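You operate a simulated robot arm through the tools that you are given. There is no shell and no other tool. Be economical: measure what you need, move in short steps, check, and stop when the job is done.

The job below is to be done with a simulated robot arm. You get a single attempt, and the scene is never put back.

Task
Once they stop steaming, pack both long pastries from the pulled-out tray in the delivery box.
Fine: clip the box shut; push their tray back in; the round pastries stay on it.
Where things are to end (x, y in the base frame): long pastry within 6 cm of [190, 177]; long pastry within 6 cm of [182, 166].

The check looks at the end state, three seconds after you hand in, the way a careful person would. Anything else that was tipped, shoved, dropped, spilled or broken makes it a failure.

Robot
A 6-joint arm with a two-finger parallel gripper on a trunk, on a base that drives. Base frame: it is fixed to the floor where the robot stands at the start and does not move with it; the origin is under the middle of the robot, x ahead of it, y to its left, z up. Lengths are in cm, angles in degrees, forces in N, time in s.
With the tool pointing down near the work surface it reaches from about 10 to 74 cm from the robot's upright axis, wherever it stands. Its first joint turns from -166.0 to 166.0 degrees. Places, roughly: box [190, 170, 70]; box lid [200, 160, 110]; left box clip [180, 190, 90]; right box clip [160, 170, 90]; tray [70, 10, 90]. Payload 3.91 kg.
Tool frame: the origin (TCP) lies between the finger pads and is the grasp point; the fingertips stand 3 cm ahead of it; z points along the fingers, y is the line along which they close. Largest opening 11 cm; finger width 2, thickness 1; the body of the gripper, 4.8 by 11.2 cm, starts 5.5 cm behind the TCP.
Orientation is that of the tool frame in the base frame, as a unit quaternion [x, y, z, w]. With the fingers straight down and closing along the base's y, the tool's x points along the base's -x, its y along +y and its z along -z.

Tools
- The arm moves only by the tool send_rows. Its argument "steps" is a list of rows, each a list of 7 numbers: the turn, a rotation vector about the base's x, y, z in degrees, then the shift along the base's x, y, z in cm, then the closure in counts, from 0 (fully open) to 255 (shut). In form: [[ax, ay, az, x, y, z, gripper], ...]. A call has 1 to 12 rows; each row is the pose to reach, as a shift and turn from the pose commanded when the call began. Rows are played at 5 a second. More than 5 cm and 8.6 degrees between two rows, or a gripper value outside its range, and nothing of the call is played. A pose out of reach is approached as far as the arm can. The call stops where the force on the tool passes 50 N (or 10 N more than at its start, if that is more) or the arm is blocked; 0.2 s more then pass. The fingers move at their own pace (about 4.5 cm/s each) and stop on an object; they squeeze with about 25 N. The grip force told is the motor's: it shows also when the fingers shut on nothing. Time passes only in rows, and 0.2 s behind the last, so rows that repeat a pose let the fingers close. It gives the time, the measured TCP pose, the force on the tool (base axes), the opening and the grip force at its end, in the units of the frame above (readings bear some noise), with the torque about the TCP (base axes, N m) and any sound that the robot's microphone picked up.
- Cameras (640 x 400 px; columns grow to the right, rows downward): "scene" is now at [1.36, 16.16, 147.56]; the picture's right is [0.13, -0.99, 0.00], its down [-0.78, -0.10, -0.62] and it looks along [0.62, 0.08, -0.78] (base axes); focal length 287 px, centre (320, 200). "wrist" rides on the gripper at [7.1, 2.2, -10.7] in the tool frame; the picture's right is [-0.29, 0.96, 0.00], its down [-0.76, -0.23, -0.61] and it looks along [-0.58, -0.18, 0.79] (tool axes); focal length 243 px, centre (320, 200). There is no depth. A picture from a camera that has moved, and an enlarged one, comes with that camera's place and axes in the base frame and with its lens.
- snapshot(camera): a new picture of that camera. It takes no simulated time.
- lift_body(by): slides the trunk up (or, below 0, down) by that many cm; the arm and the scene camera ride with it, the base frame stays. It gives what a move gives, with no picture.
- drive_base(legs): drives the robot by 1 to 6 legs, each [ahead, left, turn to the left] in cm, cm and degrees, along the robot's own axes; the way and the turn of a leg run together, so that a leg with both is an arc; at most 150 cm and 180 degrees a leg. The arm and the cameras ride along, it lands a little off, and it stops where it bumps. It gives what a move gives.
- aim_head(pan, tilt): turns the head with the scene camera to pan (to the left, within 86 degrees either way) and tilt (down, from -29 to 69), counted from straight ahead of the robot. It gives what a move gives.
- enlarge(camera, box): a new picture of the part [left, top, right, bottom] of that camera's present view, enlarged. It takes no simulated time.
- hand_in(): hands the job in; it is judged then, once.

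Go step by step. Nothing tells you exact positions but the pictures and the camera data: compare them with the known pose of the tool, close in by small moves and look again before you grip or let go. The budget is 120 turns and 82 pictures, counting those below and the enlarged ones. Unless the task says otherwise, let go and move clear before handing in, and close with one line.

The tools are called as a command line: name --pt "numbers of a row" for each row, then --argument value for the rest, lists and objects as JSON in quotes. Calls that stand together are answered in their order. send_rows: Moves the arm, as the interface text tells. Its arguments: {"type":"object","properties":{"steps":{"type":"array"}},"required":["steps"]} The other tools are called the same way: lift_body (by) slides the trunk up or down; drive_base (legs) drives the base; aim_head (pan, tilt) turns the head that bears the scene camera; snapshot (camera) takes a picture; enlarge (camera, box) takes an enlarged picture of a part of a camera's view; hand_in () hands the job in.

At the start:

```text
clock: 0.0
ee_pos: [38.49, 9.9, 116.72]
orientation: [0.001, 1.0, 0.0, 0.0]
force: [0.9, -0.3, -0.4]
moment: [-0.02, 0.0, -0.04]
gripper_width: 11.01
finger_force: 0.0
trunk travel left (down, up): [-45.0, 14.0]
robot x, y, heading: [-0.04, 0.17, 0.3]
head pan, tilt: [7.3, 51.5]
```

scene: 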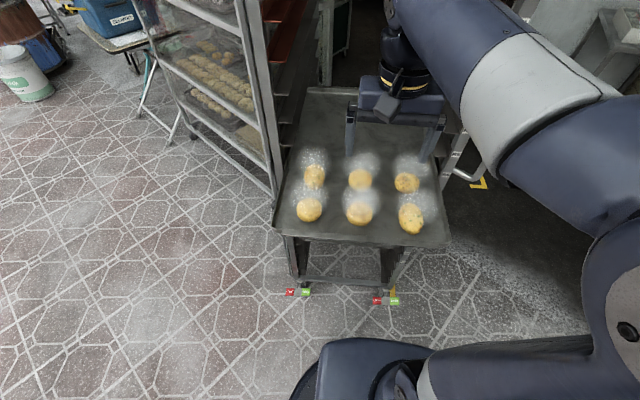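
wrist: 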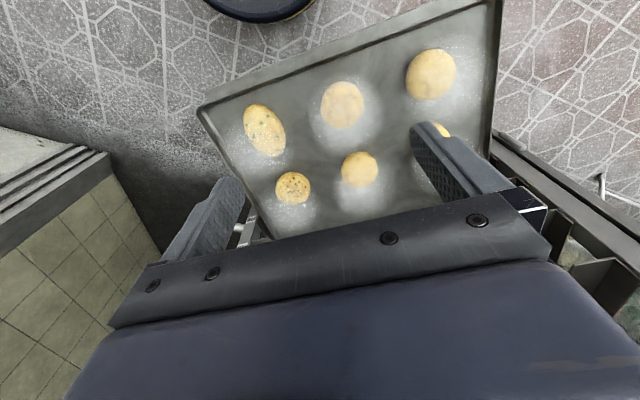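

I see a pulled-out tray with six steaming pastries, with the box far off to the upper left. I'll look closer at the pastries and at the box.

enlarge --camera "scene" --box '[260, 80, 460, 310]'

enlarge --camera "wrist" --box '[190, 0, 510, 220]'

aim_head --pan 42 --tilt 18

snapshot --camera "scene"

```text
1.74 times, centred on (360, 195) of scene
camera zoom: at [1.36, 16.16, 147.56], right [0.13, -0.99, 0.0], down [-0.78, -0.1, -0.62], along [0.62, 0.08, -0.78], focal length 500 px, centre (250, 209)
```

zoom: 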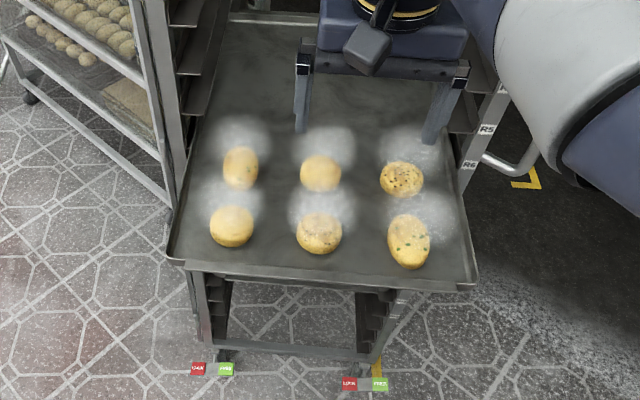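

```text
1.82 times, centred on (350, 110) of wrist
camera zoom: at [31.34, 11.98, 127.47], right [0.29, 0.96, 0.0], down [0.76, -0.23, 0.61], along [0.58, -0.18, -0.79], focal length 441 px, centre (266, 364)
```

zoom: 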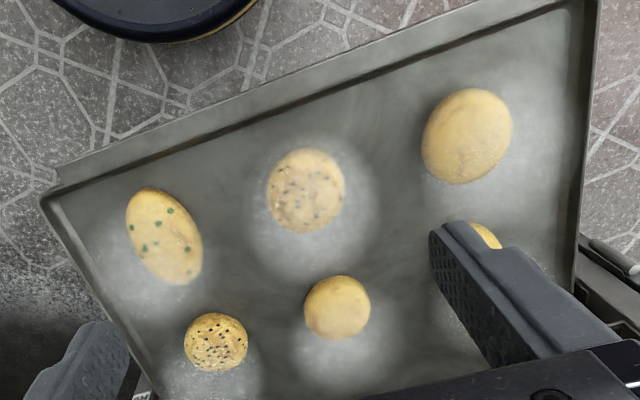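

```text
clock: 1.0
ee_pos: [38.47, 9.89, 116.75]
orientation: [0.0, 1.0, 0.0, -0.001]
force: [0.1, -0.2, -0.6]
moment: [-0.01, 0.02, 0.01]
gripper_width: 11.01
finger_force: 0.1
trunk travel left (down, up): [-45.0, 14.0]
robot x, y, heading: [-0.23, 0.05, 0.0]
head pan, tilt: [42.0, 18.0]
```

```text
77 pictures are left
camera scene: at [0.8, 21.44, 152.63], right [0.67, -0.74, 0.0], down [-0.23, -0.21, -0.95], along [0.71, 0.64, -0.31], focal length 287 px, centre (320, 200)
```

scene: 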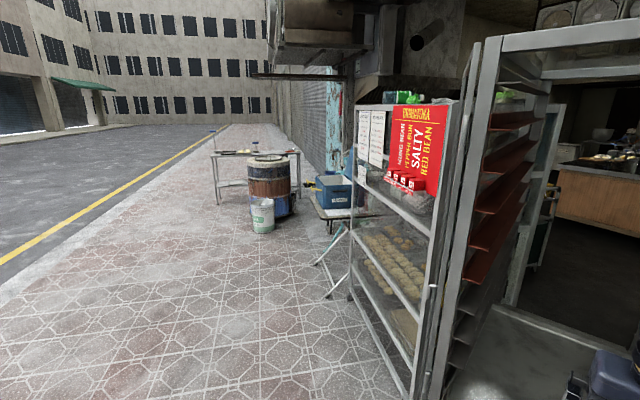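

The blue box stands on a trestle ahead-left, with a cart between. I'll zoom in on it, on the notes, and look at the tray with the arm out of the way.

enlarge --camera "scene" --box '[290, 140, 400, 250]'

enlarge --camera "scene" --box '[350, 80, 470, 220]'

send_rows --pt "0 0 0 -3 -2 2 0" --pt "0 0 0 -6 -5 3 0" --pt "0 0 0 -8 -9 3 0" --pt "0 0 0 -9 -13 3 0" --pt "0 0 0 -10 -17 3 0" --pt "0 0 0 -10 -21 3 0" --pt "0 0 0 -10 -25 3 0"

aim_head --pan -5 --tilt 45

snapshot --camera "scene"

```text
3.64 times, centred on (345, 195) of scene
camera zoom: at [0.8, 21.44, 152.63], right [0.67, -0.74, 0.0], down [-0.23, -0.21, -0.95], along [0.71, 0.64, -0.31], focal length 1044 px, centre (229, 218)
```

zoom: 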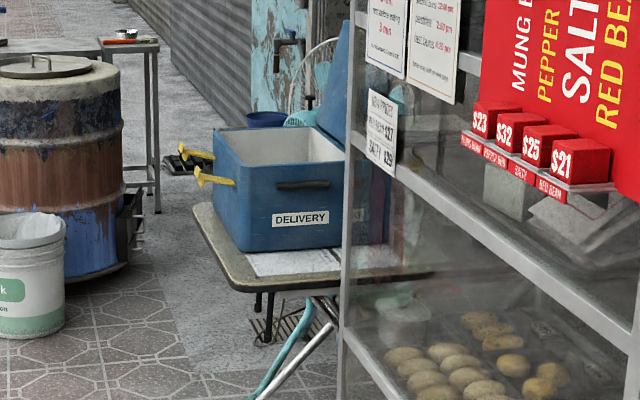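

```text
2.86 times, centred on (410, 150) of scene
camera zoom: at [0.8, 21.44, 152.63], right [0.67, -0.74, 0.0], down [-0.23, -0.21, -0.95], along [0.71, 0.64, -0.31], focal length 821 px, centre (63, 343)
```

zoom: 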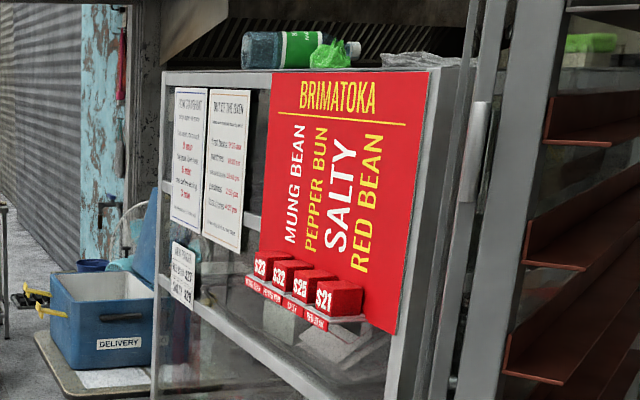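

```text
clock: 2.6
ee_pos: [28.58, -15.31, 119.67]
orientation: [0.001, 1.0, -0.001, 0.001]
force: [0.1, 1.2, 0.0]
moment: [-0.02, 0.01, -0.03]
gripper_width: 11.0
finger_force: 0.0
trunk travel left (down, up): [-45.0, 14.0]
robot x, y, heading: [0.04, -0.1, -0.0]
head pan, tilt: [42.0, 18.0]
```

```text
clock: 3.8
ee_pos: [28.67, -15.04, 119.66]
orientation: [0.001, 1.0, 0.001, 0.0]
force: [0.8, 0.2, -0.2]
moment: [-0.01, -0.04, 0.0]
gripper_width: 10.98
finger_force: 0.1
trunk travel left (down, up): [-45.0, 14.0]
robot x, y, heading: [-0.32, -0.02, 0.2]
head pan, tilt: [-5.0, 45.0]
```

```text
74 pictures are left
camera scene: at [1.96, 14.49, 148.45], right [-0.09, -1.0, 0.0], down [-0.7, 0.06, -0.71], along [0.7, -0.06, -0.71], focal length 287 px, centre (320, 200)
```

scene: 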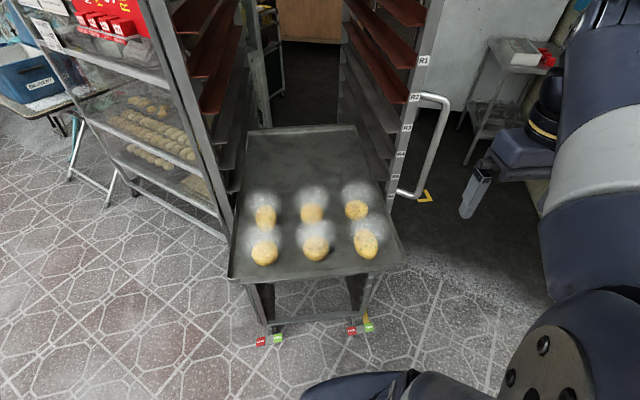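

enlarge --camera "scene" --box '[220, 170, 410, 290]'

enlarge --camera "scene" --box '[220, 280, 420, 360]'

```text
3.33 times, centred on (315, 230) of scene
camera zoom: at [1.96, 14.49, 148.45], right [-0.09, -1.0, 0.0], down [-0.7, 0.06, -0.71], along [0.7, -0.06, -0.71], focal length 957 px, centre (337, 100)
```

zoom: 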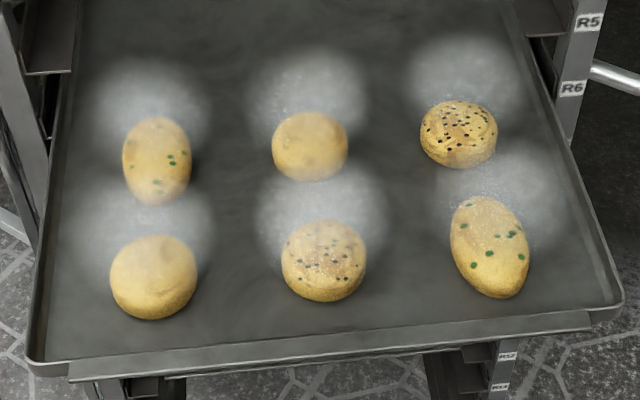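

```text
3.20 times, centred on (320, 320) of scene
camera zoom: at [1.96, 14.49, 148.45], right [-0.09, -1.0, 0.0], down [-0.7, 0.06, -0.71], along [0.7, -0.06, -0.71], focal length 919 px, centre (320, -184)
```

zoom: 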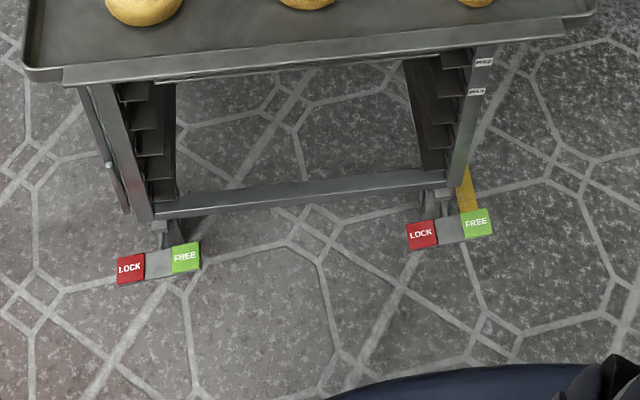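

The long ones are the two green-dotted pastries: about (42,0) and (53,24) at z≈91.5. Both still steam, so while they cool I'll drive over and inspect the box.

drive_base --legs '[[0, 150, 0], [90, 55, 0], [0, 0, -30]]'

aim_head --pan 10 --tilt 35

snapshot --camera "scene"

```text
clock: 17.7
ee_pos: [106.05, 179.12, 119.67]
orientation: [0.252, 0.968, 0.001, 0.0]
force: [-0.1, 0.2, -0.1]
moment: [-0.01, -0.02, 0.03]
gripper_width: 10.99
finger_force: 0.0
trunk travel left (down, up): [-45.0, 14.0]
robot x, y, heading: [88.41, 206.04, -29.0]
head pan, tilt: [-5.0, 45.0]
```

```text
clock: 18.4
ee_pos: [105.96, 179.12, 119.76]
orientation: [0.251, 0.968, -0.001, 0.001]
force: [0.6, -0.3, 0.5]
moment: [0.0, 0.04, -0.02]
gripper_width: 10.98
finger_force: 0.0
trunk travel left (down, up): [-45.0, 14.0]
robot x, y, heading: [88.62, 206.14, -28.7]
head pan, tilt: [10.0, 35.0]
```

```text
71 pictures are left
camera scene: at [98.67, 219.53, 149.92], right [-0.33, -0.94, 0.0], down [-0.54, 0.19, -0.82], along [0.77, -0.27, -0.57], focal length 287 px, centre (320, 200)
```

scene: 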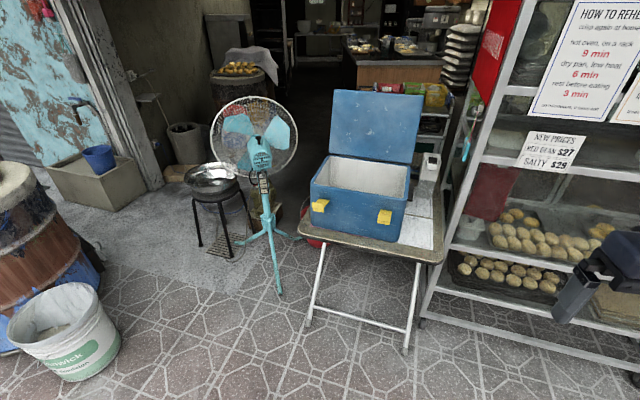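

enlarge --camera "scene" --box '[290, 80, 450, 260]'

aim_head --pan -35 --tilt 30

snapshot --camera "scene"

```text
2.22 times, centred on (370, 170) of scene
camera zoom: at [98.67, 219.53, 149.92], right [-0.33, -0.94, 0.0], down [-0.54, 0.19, -0.82], along [0.77, -0.27, -0.57], focal length 638 px, centre (209, 267)
```

zoom: 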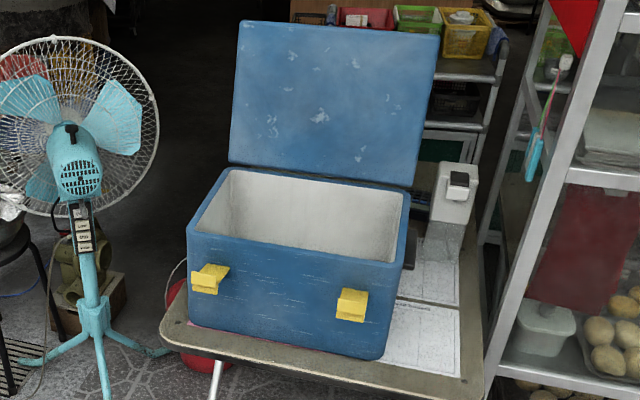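

```text
clock: 19.6
ee_pos: [106.0, 179.29, 119.66]
orientation: [0.251, 0.968, 0.0, 0.0]
force: [0.3, -0.1, 0.0]
moment: [0.02, 0.0, 0.01]
gripper_width: 11.0
finger_force: 0.1
trunk travel left (down, up): [-45.0, 14.0]
robot x, y, heading: [88.03, 206.15, -29.0]
head pan, tilt: [-35.0, 30.0]
```

```text
69 pictures are left
camera scene: at [94.32, 214.28, 150.71], right [-0.9, -0.44, 0.0], down [-0.22, 0.45, -0.87], along [0.38, -0.78, -0.5], focal length 287 px, centre (320, 200)
```

scene: 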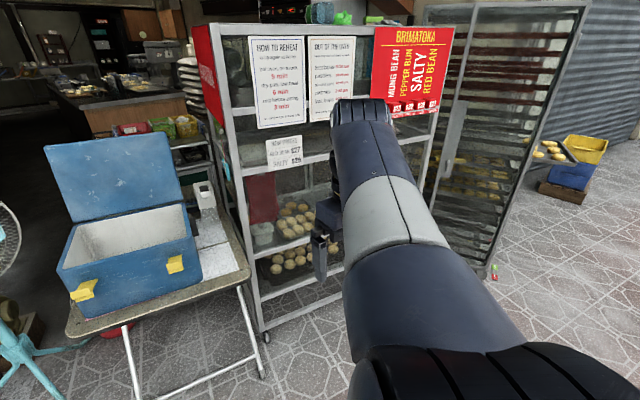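

The box is open: the lid is hinged at the back, with two yellow clips on the front face. The rim centre is near (185,171.5) and the long axis runs along (0.6,0.8). I'll return to the tray and check the steam.

drive_base --legs '[[0, 0, 29], [-88, -56, 0], [0, -150, 0]]'

aim_head --pan 0 --tilt 50

snapshot --camera "scene"

```text
clock: 33.3
ee_pos: [25.0, -12.25, 119.65]
orientation: [0.013, 1.0, 0.0, -0.001]
force: [0.4, -1.1, 1.0]
moment: [0.0, -0.01, 0.01]
gripper_width: 10.99
finger_force: 0.0
trunk travel left (down, up): [-45.0, 14.0]
robot x, y, heading: [-2.84, 3.24, -1.3]
head pan, tilt: [-35.0, 30.0]
```

```text
clock: 34.3
ee_pos: [25.12, -12.41, 119.73]
orientation: [0.013, 1.0, 0.0, 0.0]
force: [-0.3, 0.5, -0.1]
moment: [0.01, -0.05, 0.0]
gripper_width: 10.99
finger_force: 0.0
trunk travel left (down, up): [-45.0, 14.0]
robot x, y, heading: [-3.29, 3.34, -1.6]
head pan, tilt: [0.0, 50.0]
```

```text
68 pictures are left
camera scene: at [-1.28, 18.6, 147.76], right [-0.02, -1.0, 0.0], down [-0.77, 0.02, -0.64], along [0.64, -0.02, -0.77], focal length 287 px, centre (320, 200)
```

scene: 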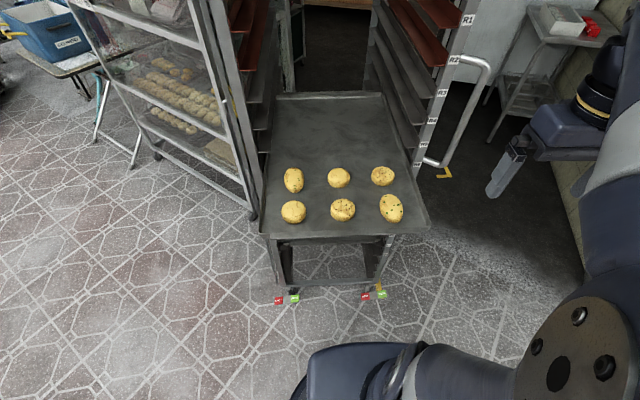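

enlarge --camera "scene" --box '[255, 150, 435, 250]'

enlarge --camera "scene" --box '[260, 230, 420, 310]'

```text
3.56 times, centred on (345, 200) of scene
camera zoom: at [-1.28, 18.6, 147.76], right [-0.02, -1.0, 0.0], down [-0.77, 0.02, -0.64], along [0.64, -0.02, -0.77], focal length 1021 px, centre (231, 200)
```

zoom: 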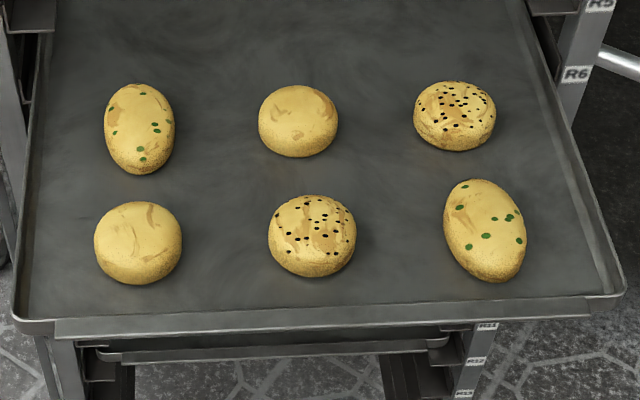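

```text
4.00 times, centred on (340, 270) of scene
camera zoom: at [-1.28, 18.6, 147.76], right [-0.02, -1.0, 0.0], down [-0.77, 0.02, -0.64], along [0.64, -0.02, -0.77], focal length 1149 px, centre (240, -80)
```

zoom: 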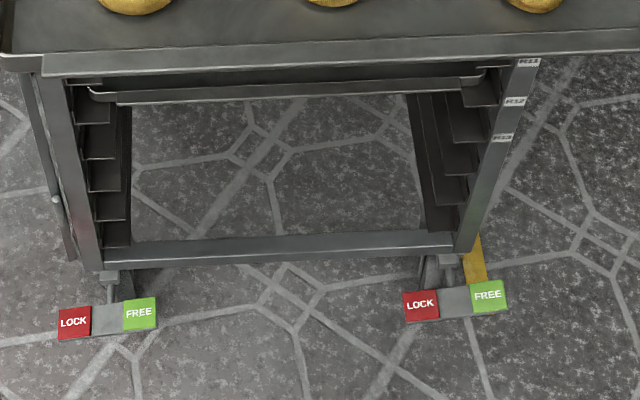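

Steam has stopped. I'll hover above the front-right long pastry near (42.4,-0.6) and look from the wrist.

send_rows --pt "0 0 3 3 2 0 0" --pt "0 0 6 7 4.5 -1 0" --pt "0 0 9 11 7 -3 0" --pt "0 0 12 14 9.5 -6 0" --pt "0 0 14 17.3 11.8 -9 0" --pt "0 0 14 17.3 11.8 -11 0"

snapshot --camera "wrist"

snapshot --camera "scene"

```text
refused: row 3 steps farther than a row can; nothing moved
```

```text
65 pictures are left
camera wrist: at [17.9, -10.05, 130.44], right [0.31, 0.95, 0.0], down [0.75, -0.25, 0.61], along [0.58, -0.19, -0.79], focal length 243 px, centre (320, 200)
```

wrist: 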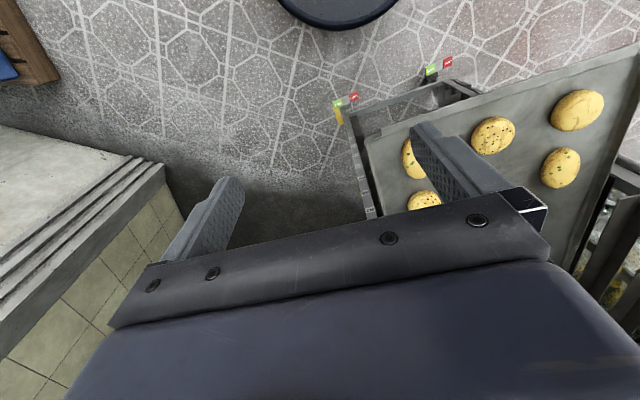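

```text
64 pictures are left
camera scene: at [-1.28, 18.6, 147.76], right [-0.02, -1.0, 0.0], down [-0.77, 0.02, -0.64], along [0.64, -0.02, -0.77], focal length 287 px, centre (320, 200)
```

scene: 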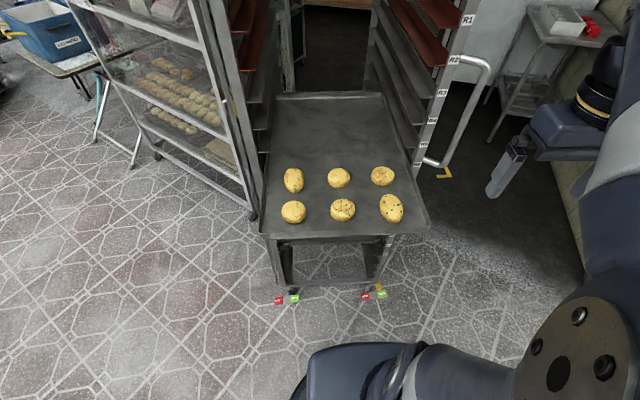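

Same aim, with shorter rows this time.

send_rows --pt "0 0 2 3 2 0 0" --pt "0 0 4 6 4 -1 0" --pt "0 0 6 9 6 -2.5 0" --pt "0 0 8 12 8 -4 0" --pt "0 0 11 14.5 10 -6 0" --pt "0 0 14 17.3 11.8 -8 0" --pt "0 0 14 17.3 11.8 -11 0"

snapshot --camera "wrist"

```text
clock: 35.9
ee_pos: [42.34, -0.77, 108.71]
orientation: [-0.11, 0.994, 0.0, 0.0]
force: [-0.4, 0.1, 0.1]
moment: [-0.01, -0.01, -0.03]
gripper_width: 11.03
finger_force: 0.1
trunk travel left (down, up): [-45.0, 14.0]
robot x, y, heading: [-3.29, 3.45, -1.4]
head pan, tilt: [0.0, 50.0]
```

```text
63 pictures are left
camera wrist: at [34.85, -0.2, 119.47], right [0.07, 1.0, 0.0], down [0.79, -0.06, 0.61], along [0.61, -0.05, -0.79], focal length 243 px, centre (320, 200)
```

wrist: 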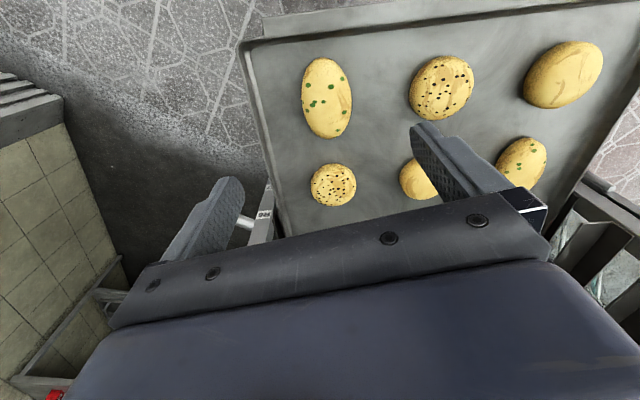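

send_rows --pt "0 0 -6 0.15 0.6 -4 0" --pt "0 0 -6 0.15 0.6 -8 0" --pt "0 0 -6 0.15 0.6 -11 0" --pt "0 0 -6 0.15 0.6 -13 0" --pt "0 0 -6 0.15 0.6 -14 0" --pt "0 0 -6 0.15 0.6 -15 0" --pt "0 0 -6 0.15 0.6 -15 0"

snapshot --camera "wrist"

enlarge --camera "scene" --box '[320, 130, 480, 230]'

```text
clock: 37.5
ee_pos: [42.54, 0.07, 93.69]
orientation: [-0.058, 0.998, 0.0, 0.001]
force: [0.2, 0.1, 3.0]
moment: [-0.12, -0.06, -0.07]
gripper_width: 10.99
finger_force: 0.1
trunk travel left (down, up): [-45.0, 14.0]
robot x, y, heading: [-3.5, 3.8, -1.4]
head pan, tilt: [0.0, 50.0]
```

```text
62 pictures are left
camera wrist: at [35.15, 1.27, 104.42], right [0.18, 0.98, 0.0], down [0.78, -0.14, 0.61], along [0.6, -0.11, -0.79], focal length 243 px, centre (320, 200)
```

wrist: 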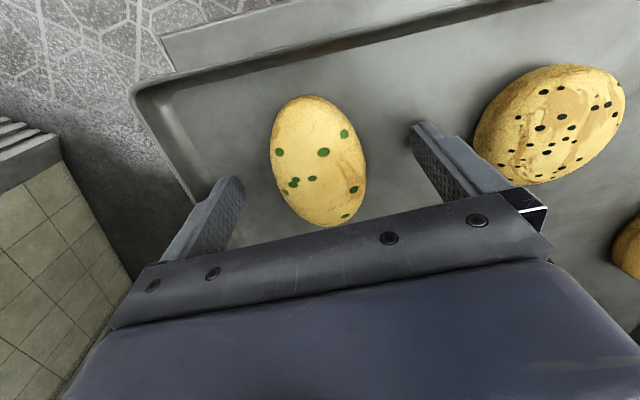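

```text
4.00 times, centred on (400, 180) of scene
camera zoom: at [-1.29, 18.61, 147.76], right [-0.02, -1.0, 0.0], down [-0.77, 0.02, -0.64], along [0.64, -0.02, -0.77], focal length 1149 px, centre (0, 280)
```

zoom: 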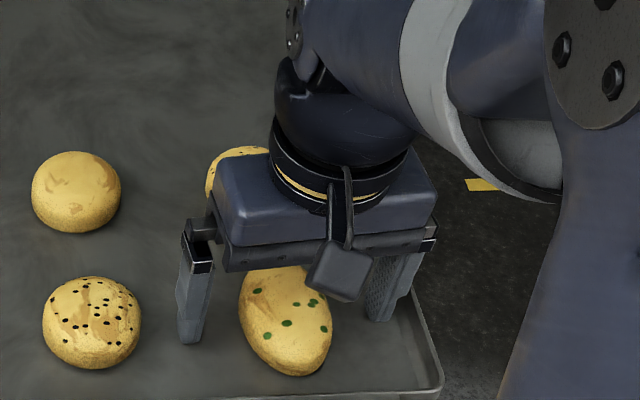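

Fingers straddle the pastry and lightly touch the tray. I'll rise 0.4, close, then lift.

send_rows --pt "0 0 0 0.3 0 0.4 0" --pt "0 0 0 0.3 0 0.4 120" --pt "0 0 0 0.3 0 0.4 200" --pt "0 0 0 0.3 0 0.4 255" --pt "0 0 0 0.3 0 0.4 255" --pt "0 0 0 0.3 0 0.4 255" --pt "0 0 0 0.3 0 1.5 255" --pt "0 0 0 0.3 0 4 255" --pt "0 0 0 0.3 0 8 255"

snapshot --camera "wrist"

```text
clock: 39.5
ee_pos: [42.85, -0.09, 101.64]
orientation: [-0.057, 0.998, 0.0, 0.0]
force: [-0.1, -0.2, -1.4]
moment: [-0.01, 0.0, 0.03]
gripper_width: 5.18
finger_force: 24.9
trunk travel left (down, up): [-45.0, 14.0]
robot x, y, heading: [-3.3, 3.75, -1.4]
head pan, tilt: [0.0, 50.0]
```

```text
60 pictures are left
camera wrist: at [35.42, 1.29, 112.39], right [0.18, 0.98, 0.0], down [0.78, -0.14, 0.61], along [0.6, -0.11, -0.79], focal length 243 px, centre (320, 200)
```

wrist: 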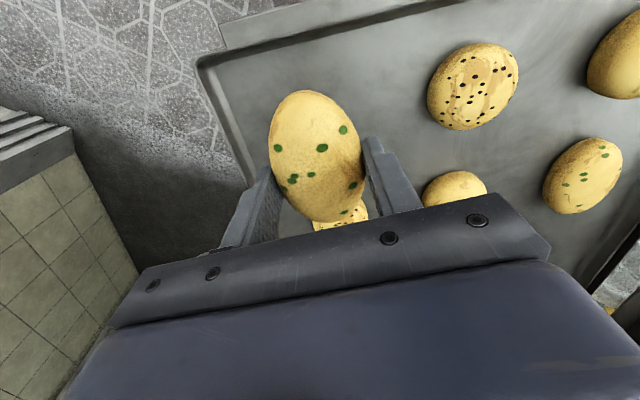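

Pastry held (5.2 cm). I'll retract up and drive to the box front.

send_rows --pt "0 0 0 -1 0 4 255" --pt "0 0 0 -3 0 8 255" --pt "0 0 0 -6 0 11 255" --pt "0 0 0 -9 0 14 255" --pt "0 0 0 -11 0 17 255"

drive_base --legs '[[0, 150, 1.4], [80, 50, 0], [0, 0, -37], [42, 38, 0]]'

aim_head --pan 0 --tilt 45

snapshot --camera "scene"

snapshot --camera "wrist"

```text
clock: 40.7
ee_pos: [31.64, 0.21, 118.62]
orientation: [-0.057, 0.998, 0.0, 0.0]
force: [-0.7, -0.2, -0.2]
moment: [-0.02, 0.01, -0.02]
gripper_width: 5.21
finger_force: 25.1
trunk travel left (down, up): [-45.0, 14.0]
robot x, y, heading: [-3.03, 3.56, -1.4]
head pan, tilt: [0.0, 50.0]
```

```text
clock: 57.3
ee_pos: [164.55, 179.2, 118.61]
orientation: [0.27, 0.963, 0.001, 0.0]
force: [-0.3, 0.0, -0.2]
moment: [0.02, 0.02, 0.01]
gripper_width: 5.19
finger_force: 24.8
trunk travel left (down, up): [-45.0, 14.0]
robot x, y, heading: [139.01, 203.28, -39.2]
head pan, tilt: [0.0, 50.0]
```

```text
clock: 57.9
ee_pos: [164.54, 179.17, 118.65]
orientation: [0.271, 0.963, 0.0, -0.001]
force: [0.4, -0.4, -1.2]
moment: [0.01, 0.03, 0.03]
gripper_width: 5.15
finger_force: 25.0
trunk travel left (down, up): [-45.0, 14.0]
robot x, y, heading: [139.32, 203.15, -39.3]
head pan, tilt: [0.0, 45.0]
```

```text
59 pictures are left
camera scene: at [150.32, 213.6, 148.44], right [-0.63, -0.77, 0.0], down [-0.55, 0.45, -0.71], along [0.55, -0.45, -0.71], focal length 287 px, centre (320, 200)
```

scene: 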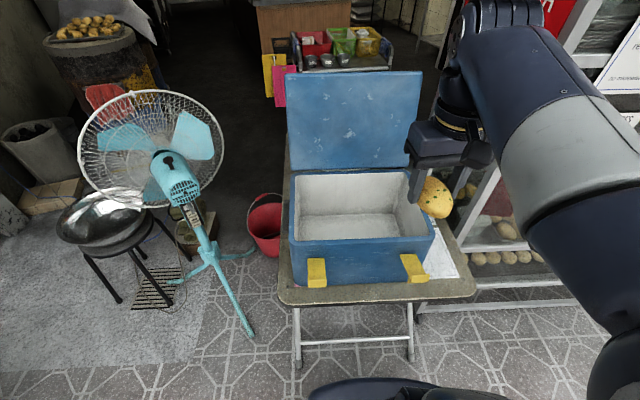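

```text
58 pictures are left
camera wrist: at [159.56, 184.62, 129.36], right [0.75, 0.67, 0.0], down [0.53, -0.59, 0.61], along [0.4, -0.45, -0.79], focal length 243 px, centre (320, 200)
```

wrist: 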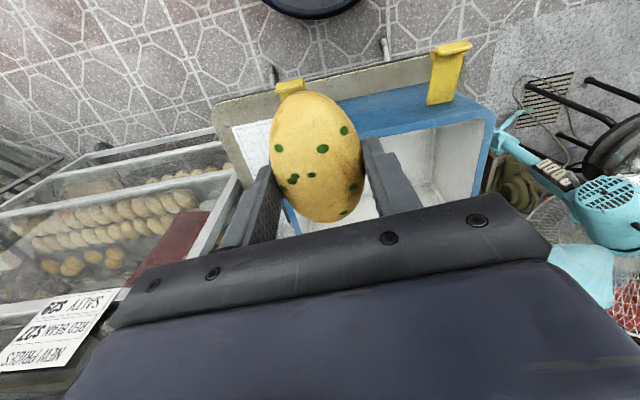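

Box corners at z≈94: front-left (186,193), front-right (165.5,166), back-left (207,178), back-right (184,147). I'll move over the left slot near (190.5,176) and descend partway.

send_rows --pt "0 0 0 4.5 -0.5 0 255" --pt "0 0 0 9 -1 0 255" --pt "0 0 0 13.5 -1.5 0 255" --pt "0 0 0 18 -2 0 255" --pt "0 0 0 22.5 -2.6 0 255" --pt "0 0 0 26.2 -3 0 255" --pt "0 0 0 26.2 -3 -4 255" --pt "0 0 0 26.2 -3 -8 255" --pt "0 0 0 26.2 -3 -12 255" --pt "0 0 0 26.2 -3 -16 255"

snapshot --camera "scene"

snapshot --camera "wrist"

```text
clock: 60.1
ee_pos: [190.7, 176.42, 102.34]
orientation: [0.271, 0.963, 0.001, 0.001]
force: [-0.2, -0.7, 0.0]
moment: [0.01, 0.02, 0.03]
gripper_width: 5.19
finger_force: 24.6
trunk travel left (down, up): [-45.0, 14.0]
robot x, y, heading: [138.93, 203.17, -39.2]
head pan, tilt: [0.0, 45.0]
```

```text
57 pictures are left
camera scene: at [150.34, 213.59, 148.45], right [-0.63, -0.77, 0.0], down [-0.55, 0.45, -0.71], along [0.55, -0.45, -0.71], focal length 287 px, centre (320, 200)
```

scene: 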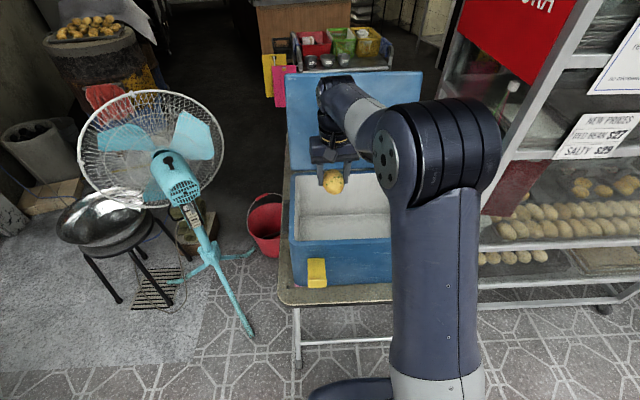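

```text
56 pictures are left
camera wrist: at [185.76, 181.87, 113.13], right [0.75, 0.67, 0.0], down [0.53, -0.59, 0.61], along [0.4, -0.45, -0.79], focal length 243 px, centre (320, 200)
```

wrist: 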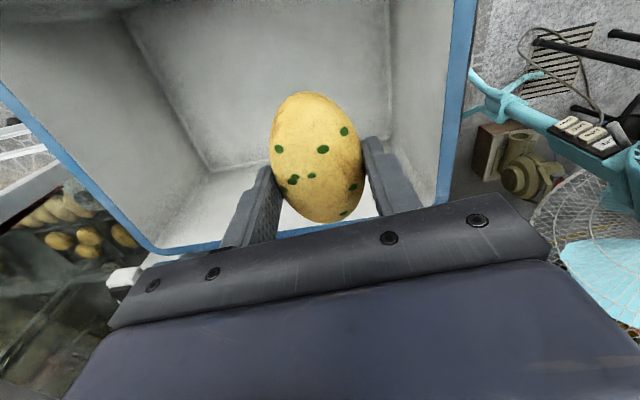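

send_rows --pt "0 0 0 -0.3 -0.6 -4 255" --pt "0 0 0 -0.3 -0.6 -8 255" --pt "0 0 0 -0.3 -0.6 -12 255" --pt "0 0 0 -0.3 -0.6 -15 255" --pt "0 0 0 -0.3 -0.6 -18 255" --pt "0 0 0 -0.3 -0.6 -20 255"

snapshot --camera "wrist"

```text
clock: 61.5
ee_pos: [190.61, 175.67, 82.61]
orientation: [0.27, 0.963, 0.0, 0.001]
force: [-0.6, -0.3, -0.3]
moment: [0.03, 0.0, 0.01]
gripper_width: 5.17
finger_force: 25.5
trunk travel left (down, up): [-45.0, 14.0]
robot x, y, heading: [139.24, 203.8, -39.5]
head pan, tilt: [0.0, 45.0]
```

```text
55 pictures are left
camera wrist: at [185.58, 181.13, 93.36], right [0.75, 0.67, 0.0], down [0.53, -0.59, 0.61], along [0.41, -0.45, -0.79], focal length 243 px, centre (320, 200)
```

wrist: 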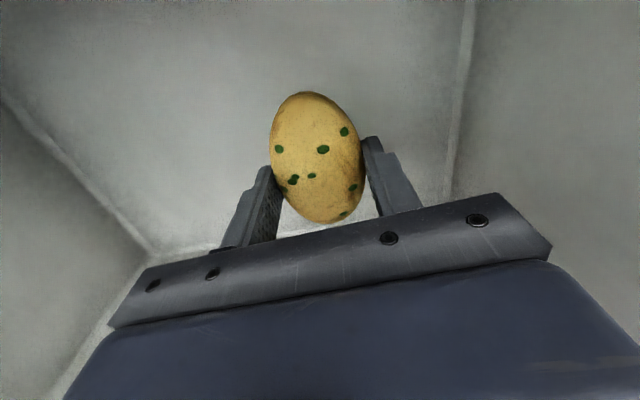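

send_rows --pt "0 0 0 0 0 -1 255" --pt "0 0 0 0 0 -1.6 255" --pt "0 0 0 0 0 -2.2 255" --pt "0 0 0 0 0 -2.2 255"

```text
clock: 62.5
ee_pos: [190.58, 175.63, 80.45]
orientation: [0.271, 0.963, 0.0, 0.0]
force: [-1.1, 0.0, -0.3]
moment: [-0.02, -0.04, 0.01]
gripper_width: 5.19
finger_force: 25.1
trunk travel left (down, up): [-45.0, 14.0]
robot x, y, heading: [138.94, 203.17, -39.2]
head pan, tilt: [0.0, 45.0]
```

send_rows --pt "0 0 0 0 0 -0.5 255" --pt "0 0 0 0 0 -1 255" --pt "0 0 0 0 0 -1 255"

snapshot --camera "wrist"

```text
clock: 63.3
ee_pos: [190.54, 175.59, 79.41]
orientation: [0.271, 0.963, -0.001, 0.001]
force: [0.0, 0.3, -0.7]
moment: [0.0, 0.02, -0.01]
gripper_width: 5.17
finger_force: 25.1
trunk travel left (down, up): [-45.0, 14.0]
robot x, y, heading: [139.34, 203.72, -39.6]
head pan, tilt: [0.0, 45.0]
```

```text
54 pictures are left
camera wrist: at [185.48, 181.09, 90.14], right [0.75, 0.67, 0.0], down [0.53, -0.59, 0.61], along [0.4, -0.45, -0.79], focal length 243 px, centre (320, 200)
```

wrist: 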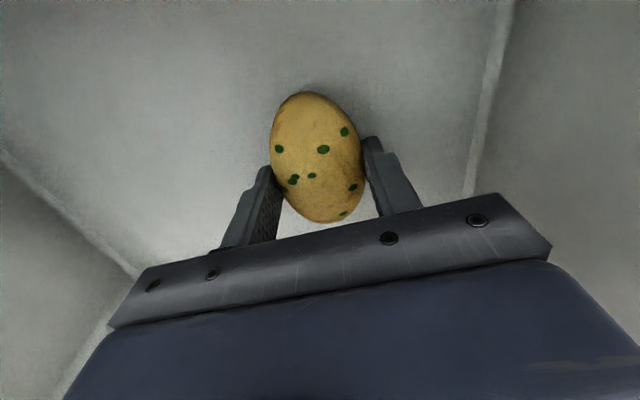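

send_rows --pt "0 0 0 0 0 -0.4 255" --pt "0 0 0 0 0 -0.8 255" --pt "0 0 0 0 0 -1.2 255" --pt "0 0 0 0 0 -1.2 255"

```text
clock: 64.3
ee_pos: [190.46, 175.6, 78.14]
orientation: [0.271, 0.963, -0.001, 0.0]
force: [-0.1, 0.3, -0.4]
moment: [0.01, -0.01, 0.05]
gripper_width: 5.2
finger_force: 24.9
trunk travel left (down, up): [-45.0, 14.0]
robot x, y, heading: [139.1, 203.27, -39.4]
head pan, tilt: [0.0, 45.0]
```

send_rows --pt "0 0 0 0 0 -0.4 255" --pt "0 0 0 0 0 -0.8 255" --pt "0 0 0 0 0 -1.2 255" --pt "0 0 0 0 0 -1.2 255"

snapshot --camera "scene"

snapshot --camera "wrist"

```text
clock: 65.3
ee_pos: [190.53, 175.47, 77.46]
orientation: [0.271, 0.963, -0.001, 0.004]
force: [0.0, 2.9, 39.3]
moment: [0.22, 0.49, 0.08]
gripper_width: 5.19
finger_force: 25.4
trunk travel left (down, up): [-45.0, 14.0]
robot x, y, heading: [139.27, 203.12, -39.3]
head pan, tilt: [0.0, 45.0]
```

```text
53 pictures are left
camera scene: at [150.07, 213.77, 148.51], right [-0.63, -0.77, 0.0], down [-0.55, 0.45, -0.71], along [0.55, -0.45, -0.71], focal length 287 px, centre (320, 200)
```

scene: 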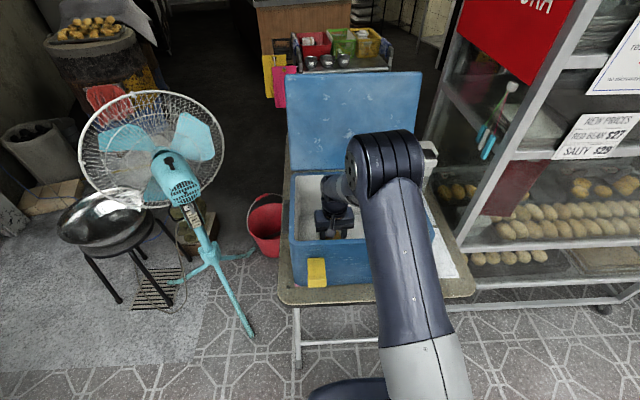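

```text
52 pictures are left
camera wrist: at [185.44, 181.07, 88.11], right [0.75, 0.67, 0.0], down [0.52, -0.59, 0.61], along [0.41, -0.46, -0.79], focal length 243 px, centre (320, 200)
```

wrist: 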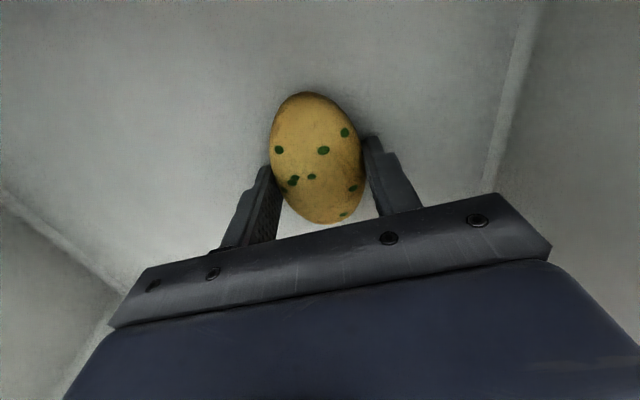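

Floor contact at TCP 77.5. I'll ease up 0.7, open to about 8 cm, and rise straight out.

send_rows --pt "0 0 0 0 0 0.7 255" --pt "0 0 0 0 0 0.7 150" --pt "0 0 0 0 0 0.7 75" --pt "0 0 0 0 0 0.7 75" --pt "0 0 0 0 0 0.7 75" --pt "0 0 0 0 0 3 75" --pt "0 0 0 0 0 7 75" --pt "0 0 0 0 0 12 75" --pt "0 0 0 0 0 17 75" --pt "0 0 0 0 0 22 75" --pt "0 0 0 0 0 27 75" --pt "0 0 0 0 0 32 75"

snapshot --camera "wrist"

```text
clock: 67.9
ee_pos: [190.29, 175.68, 109.1]
orientation: [0.271, 0.963, 0.0, 0.001]
force: [0.2, -0.9, -0.1]
moment: [-0.01, -0.02, 0.0]
gripper_width: 7.77
finger_force: 0.0
trunk travel left (down, up): [-45.0, 14.0]
robot x, y, heading: [139.04, 203.1, -39.5]
head pan, tilt: [0.0, 45.0]
```

```text
51 pictures are left
camera wrist: at [185.24, 181.11, 119.85], right [0.75, 0.67, 0.0], down [0.53, -0.59, 0.61], along [0.4, -0.45, -0.79], focal length 243 px, centre (320, 200)
```

wrist: 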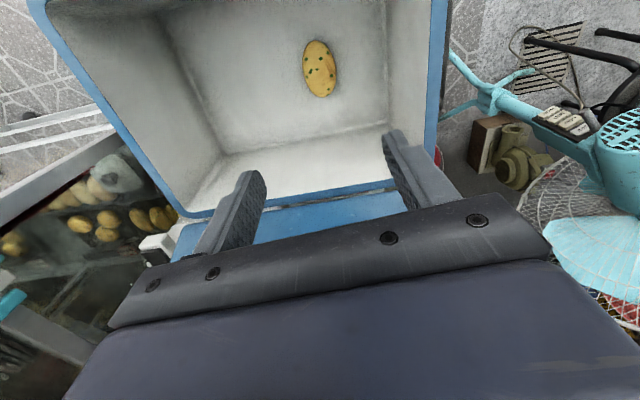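

First pastry lies at about (189.7,175.7). I'll retract and go back for the second.

send_rows --pt "0 0 0 -3.5 0.5 3 40" --pt "0 0 0 -8 1 6 0" --pt "0 0 0 -12.5 1.5 7 0" --pt "0 0 0 -17 2 8 0" --pt "0 0 0 -21.5 2.5 9 0" --pt "0 0 0 -25.8 3.5 9.6 0"

drive_base --legs '[[-42, -38, 0], [0, 0, 39.5], [-84, -47, 0], [0, -147, 0]]'

aim_head --pan 0 --tilt 50

snapshot --camera "scene"

snapshot --camera "wrist"

```text
refused: row 2 steps farther than a row can; nothing moved
```

```text
clock: 82.8
ee_pos: [56.04, 43.75, 109.08]
orientation: [-0.077, 0.997, 0.005, 0.0]
force: [0.5, 1.6, -1.1]
moment: [-0.17, 0.01, 0.06]
gripper_width: 7.76
finger_force: 0.0
trunk travel left (down, up): [-45.0, 14.0]
robot x, y, heading: [-1.23, 31.66, -0.1]
head pan, tilt: [0.0, 45.0]
stopped in leg 4: the force on the tool passed its limit at 67 N (the readings are from after the stop); the commanded pose is now the measured one
```

```text
clock: 83.5
ee_pos: [55.96, 43.69, 109.1]
orientation: [-0.077, 0.997, 0.006, 0.001]
force: [0.2, 4.7, -1.2]
moment: [-0.3, -0.03, 0.06]
gripper_width: 7.78
finger_force: 0.0
trunk travel left (down, up): [-45.0, 14.0]
robot x, y, heading: [-1.16, 32.06, 0.1]
head pan, tilt: [0.0, 50.0]
```

```text
50 pictures are left
camera scene: at [0.56, 47.08, 147.75], right [0.0, -1.0, 0.0], down [-0.77, 0.0, -0.64], along [0.64, 0.0, -0.77], focal length 287 px, centre (320, 200)
```

scene: 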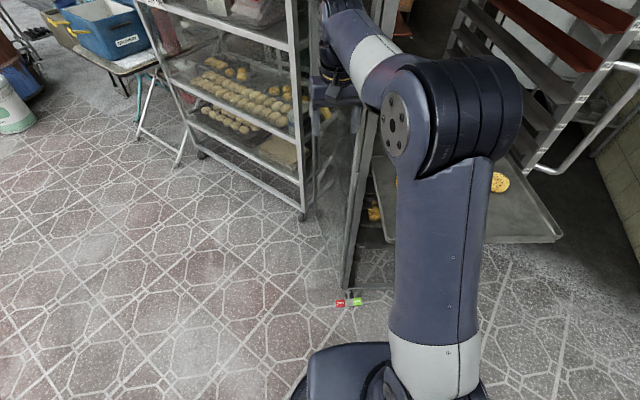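

```text
49 pictures are left
camera wrist: at [48.52, 44.6, 119.82], right [0.14, 0.99, 0.01], down [0.78, -0.12, 0.61], along [0.6, -0.08, -0.79], focal length 243 px, centre (320, 200)
```

wrist: 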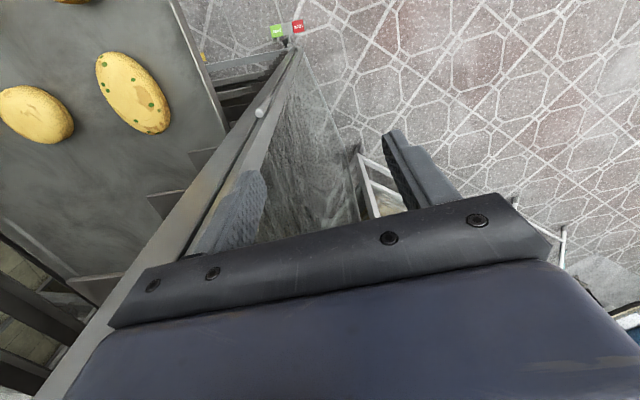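

The arm rows were refused, so the outstretched gripper bumped the rack's left post. I'll back off to the left, retract the arm, and check that the rack hasn't moved.

drive_base --legs '[[0, 20, 0]]'

send_rows --pt "0 0 0 -4 0 2 40" --pt "0 0 0 -8 0 4 0" --pt "0 0 0 -12 0 6 0" --pt "0 0 0 -16 0 8 0" --pt "0 0 0 -20 0 9.6 0" --pt "0 0 0 -24 -1 9.6 0"

```text
clock: 85.1
ee_pos: [56.13, 63.44, 109.12]
orientation: [-0.074, 0.997, 0.005, 0.001]
force: [0.0, -0.2, 0.3]
moment: [0.03, -0.01, -0.03]
gripper_width: 7.77
finger_force: 0.0
trunk travel left (down, up): [-45.0, 14.0]
robot x, y, heading: [-0.76, 51.56, -0.3]
head pan, tilt: [0.0, 50.0]
```

```text
clock: 86.5
ee_pos: [32.08, 62.47, 118.59]
orientation: [-0.074, 0.997, 0.005, 0.001]
force: [1.3, 0.7, 0.0]
moment: [0.0, -0.01, 0.01]
gripper_width: 11.0
finger_force: 0.1
trunk travel left (down, up): [-45.0, 14.0]
robot x, y, heading: [-0.75, 51.79, -0.1]
head pan, tilt: [0.0, 50.0]
```

drive_base --legs '[[0, -48, 0]]'

snapshot --camera "scene"

```text
clock: 89.3
ee_pos: [32.08, 15.14, 118.47]
orientation: [-0.078, 0.997, 0.005, 0.001]
force: [-0.1, -0.4, 0.2]
moment: [0.01, -0.01, 0.0]
gripper_width: 11.01
finger_force: 0.1
trunk travel left (down, up): [-45.0, 14.0]
robot x, y, heading: [-1.12, 4.01, 0.3]
head pan, tilt: [0.0, 50.0]
```

```text
48 pictures are left
camera scene: at [0.54, 19.38, 147.75], right [0.0, -1.0, 0.0], down [-0.77, 0.0, -0.64], along [0.64, 0.0, -0.77], focal length 287 px, centre (320, 200)
```

scene: 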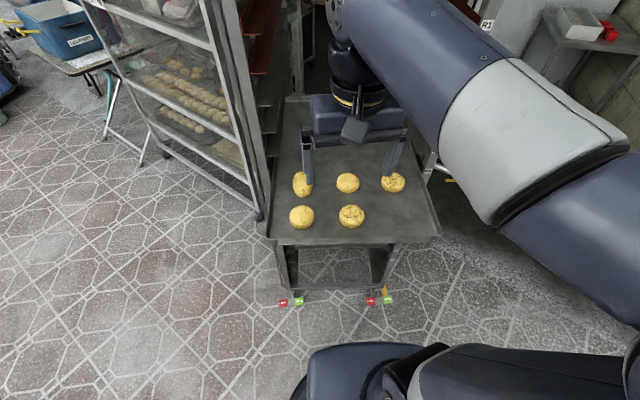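

Rack and tray are unmoved. I'll hover over the back-left long pastry near (53,24).

send_rows --pt "0 0 0 4 1.8 0 0" --pt "0 0 0 8 3.6 0 0" --pt "0 0 0 12 5.4 -1 0" --pt "0 0 0 16 7.2 -2 0" --pt "0 0 0 20 8.6 -4 0" --pt "0 0 0 21 8.8 -8 0" --pt "0 0 0 21 8.8 -10 0"

snapshot --camera "wrist"

```text
clock: 90.9
ee_pos: [53.24, 23.84, 108.49]
orientation: [-0.078, 0.997, 0.005, 0.002]
force: [-0.2, 0.0, -0.1]
moment: [0.01, 0.03, 0.0]
gripper_width: 11.0
finger_force: 0.2
trunk travel left (down, up): [-45.0, 14.0]
robot x, y, heading: [-0.74, 4.44, 0.3]
head pan, tilt: [0.0, 50.0]
```

```text
47 pictures are left
camera wrist: at [45.76, 24.65, 119.33], right [0.14, 0.99, 0.01], down [0.79, -0.12, 0.61], along [0.6, -0.07, -0.79], focal length 243 px, centre (320, 200)
```

wrist: 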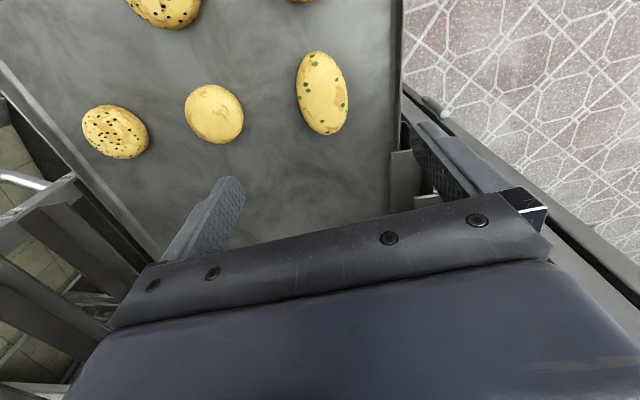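

send_rows --pt "0 0 -2 -0.4 0.5 -4 0" --pt "0 0 -2 -0.4 0.5 -8 0" --pt "0 0 -2 -0.4 0.5 -11 0" --pt "0 0 -2 -0.4 0.5 -13 0" --pt "0 0 -2 -0.4 0.5 -14.4 0" --pt "0 0 -2 -0.4 0.5 -14.4 0"

snapshot --camera "wrist"

```text
clock: 92.3
ee_pos: [52.62, 24.38, 93.97]
orientation: [-0.061, 0.998, 0.006, 0.002]
force: [0.2, 0.2, 0.2]
moment: [-0.03, 0.02, 0.01]
gripper_width: 10.99
finger_force: 0.1
trunk travel left (down, up): [-45.0, 14.0]
robot x, y, heading: [-0.97, 4.25, 0.2]
head pan, tilt: [0.0, 50.0]
```

```text
46 pictures are left
camera wrist: at [45.28, 25.51, 104.76], right [0.17, 0.99, 0.01], down [0.78, -0.14, 0.61], along [0.6, -0.1, -0.79], focal length 243 px, centre (320, 200)
```

wrist: 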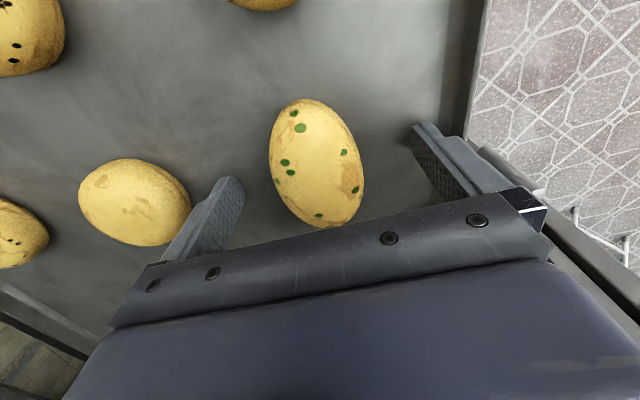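

Straddled well. Closing and lifting straight up.

send_rows --pt "0 0 0 0 0 0 120" --pt "0 0 0 0 0 0 200" --pt "0 0 0 0 0 0 255" --pt "0 0 0 0 0 0 255" --pt "0 0 0 0 0 0 255" --pt "0 0 0 0 0 1.5 255" --pt "0 0 0 0 0 5 255" --pt "0 0 0 0 0 9 255" --pt "0 0 0 -1 -1 13 255" --pt "0 0 0 -4 -3 16 255" --pt "0 0 0 -7 -5 18 255"

snapshot --camera "wrist"

```text
clock: 94.7
ee_pos: [45.73, 19.18, 112.25]
orientation: [-0.061, 0.998, 0.005, 0.001]
force: [-0.2, -1.0, -0.9]
moment: [0.0, -0.03, -0.02]
gripper_width: 5.18
finger_force: 25.3
trunk travel left (down, up): [-45.0, 14.0]
robot x, y, heading: [-0.75, 4.36, 0.5]
head pan, tilt: [0.0, 50.0]
```

```text
45 pictures are left
camera wrist: at [38.33, 20.36, 123.04], right [0.17, 0.99, 0.01], down [0.78, -0.14, 0.61], along [0.6, -0.1, -0.79], focal length 243 px, centre (320, 200)
```

wrist: 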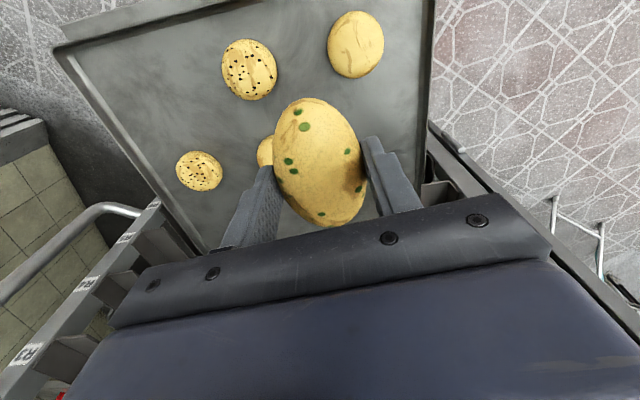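

send_rows --pt "0 0 0 -3 -3 2 255" --pt "0 0 0 -6 -6 4 255" --pt "0 0 0 -9 -9 6 255" --pt "0 0 0 -12 -12 6 255" --pt "0 0 0 -13.7 -15 6 255" --pt "0 0 0 -13.7 -17 6 255"

```text
clock: 96.1
ee_pos: [31.91, 2.4, 118.01]
orientation: [-0.063, 0.998, 0.004, 0.001]
force: [-1.3, -0.4, -0.7]
moment: [0.0, -0.01, -0.03]
gripper_width: 5.2
finger_force: 25.3
trunk travel left (down, up): [-45.0, 14.0]
robot x, y, heading: [-1.07, 4.61, 0.5]
head pan, tilt: [0.0, 50.0]
```

drive_base --legs '[[0, 150, 0], [79, 49, 0], [0, 0, -37], [42, 38, 0]]'

aim_head --pan 0 --tilt 45

snapshot --camera "scene"

```text
clock: 112.6
ee_pos: [158.89, 184.48, 118.08]
orientation: [0.268, 0.964, 0.004, 0.003]
force: [0.1, -0.1, -0.2]
moment: [0.02, 0.0, 0.01]
gripper_width: 5.16
finger_force: 25.5
trunk travel left (down, up): [-45.0, 14.0]
robot x, y, heading: [134.28, 206.35, -37.7]
head pan, tilt: [0.0, 50.0]
```

```text
clock: 113.2
ee_pos: [158.91, 184.57, 117.82]
orientation: [0.268, 0.963, 0.005, 0.003]
force: [0.6, -0.3, -0.2]
moment: [0.0, -0.02, 0.0]
gripper_width: 5.17
finger_force: 24.6
trunk travel left (down, up): [-45.0, 14.0]
robot x, y, heading: [134.02, 206.21, -38.1]
head pan, tilt: [0.0, 45.0]
```

```text
44 pictures are left
camera scene: at [145.02, 216.89, 148.44], right [-0.61, -0.79, 0.0], down [-0.56, 0.43, -0.71], along [0.56, -0.43, -0.71], focal length 287 px, centre (320, 200)
```

scene: 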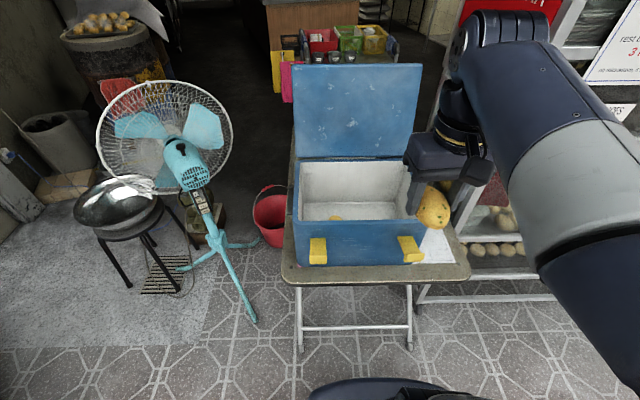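

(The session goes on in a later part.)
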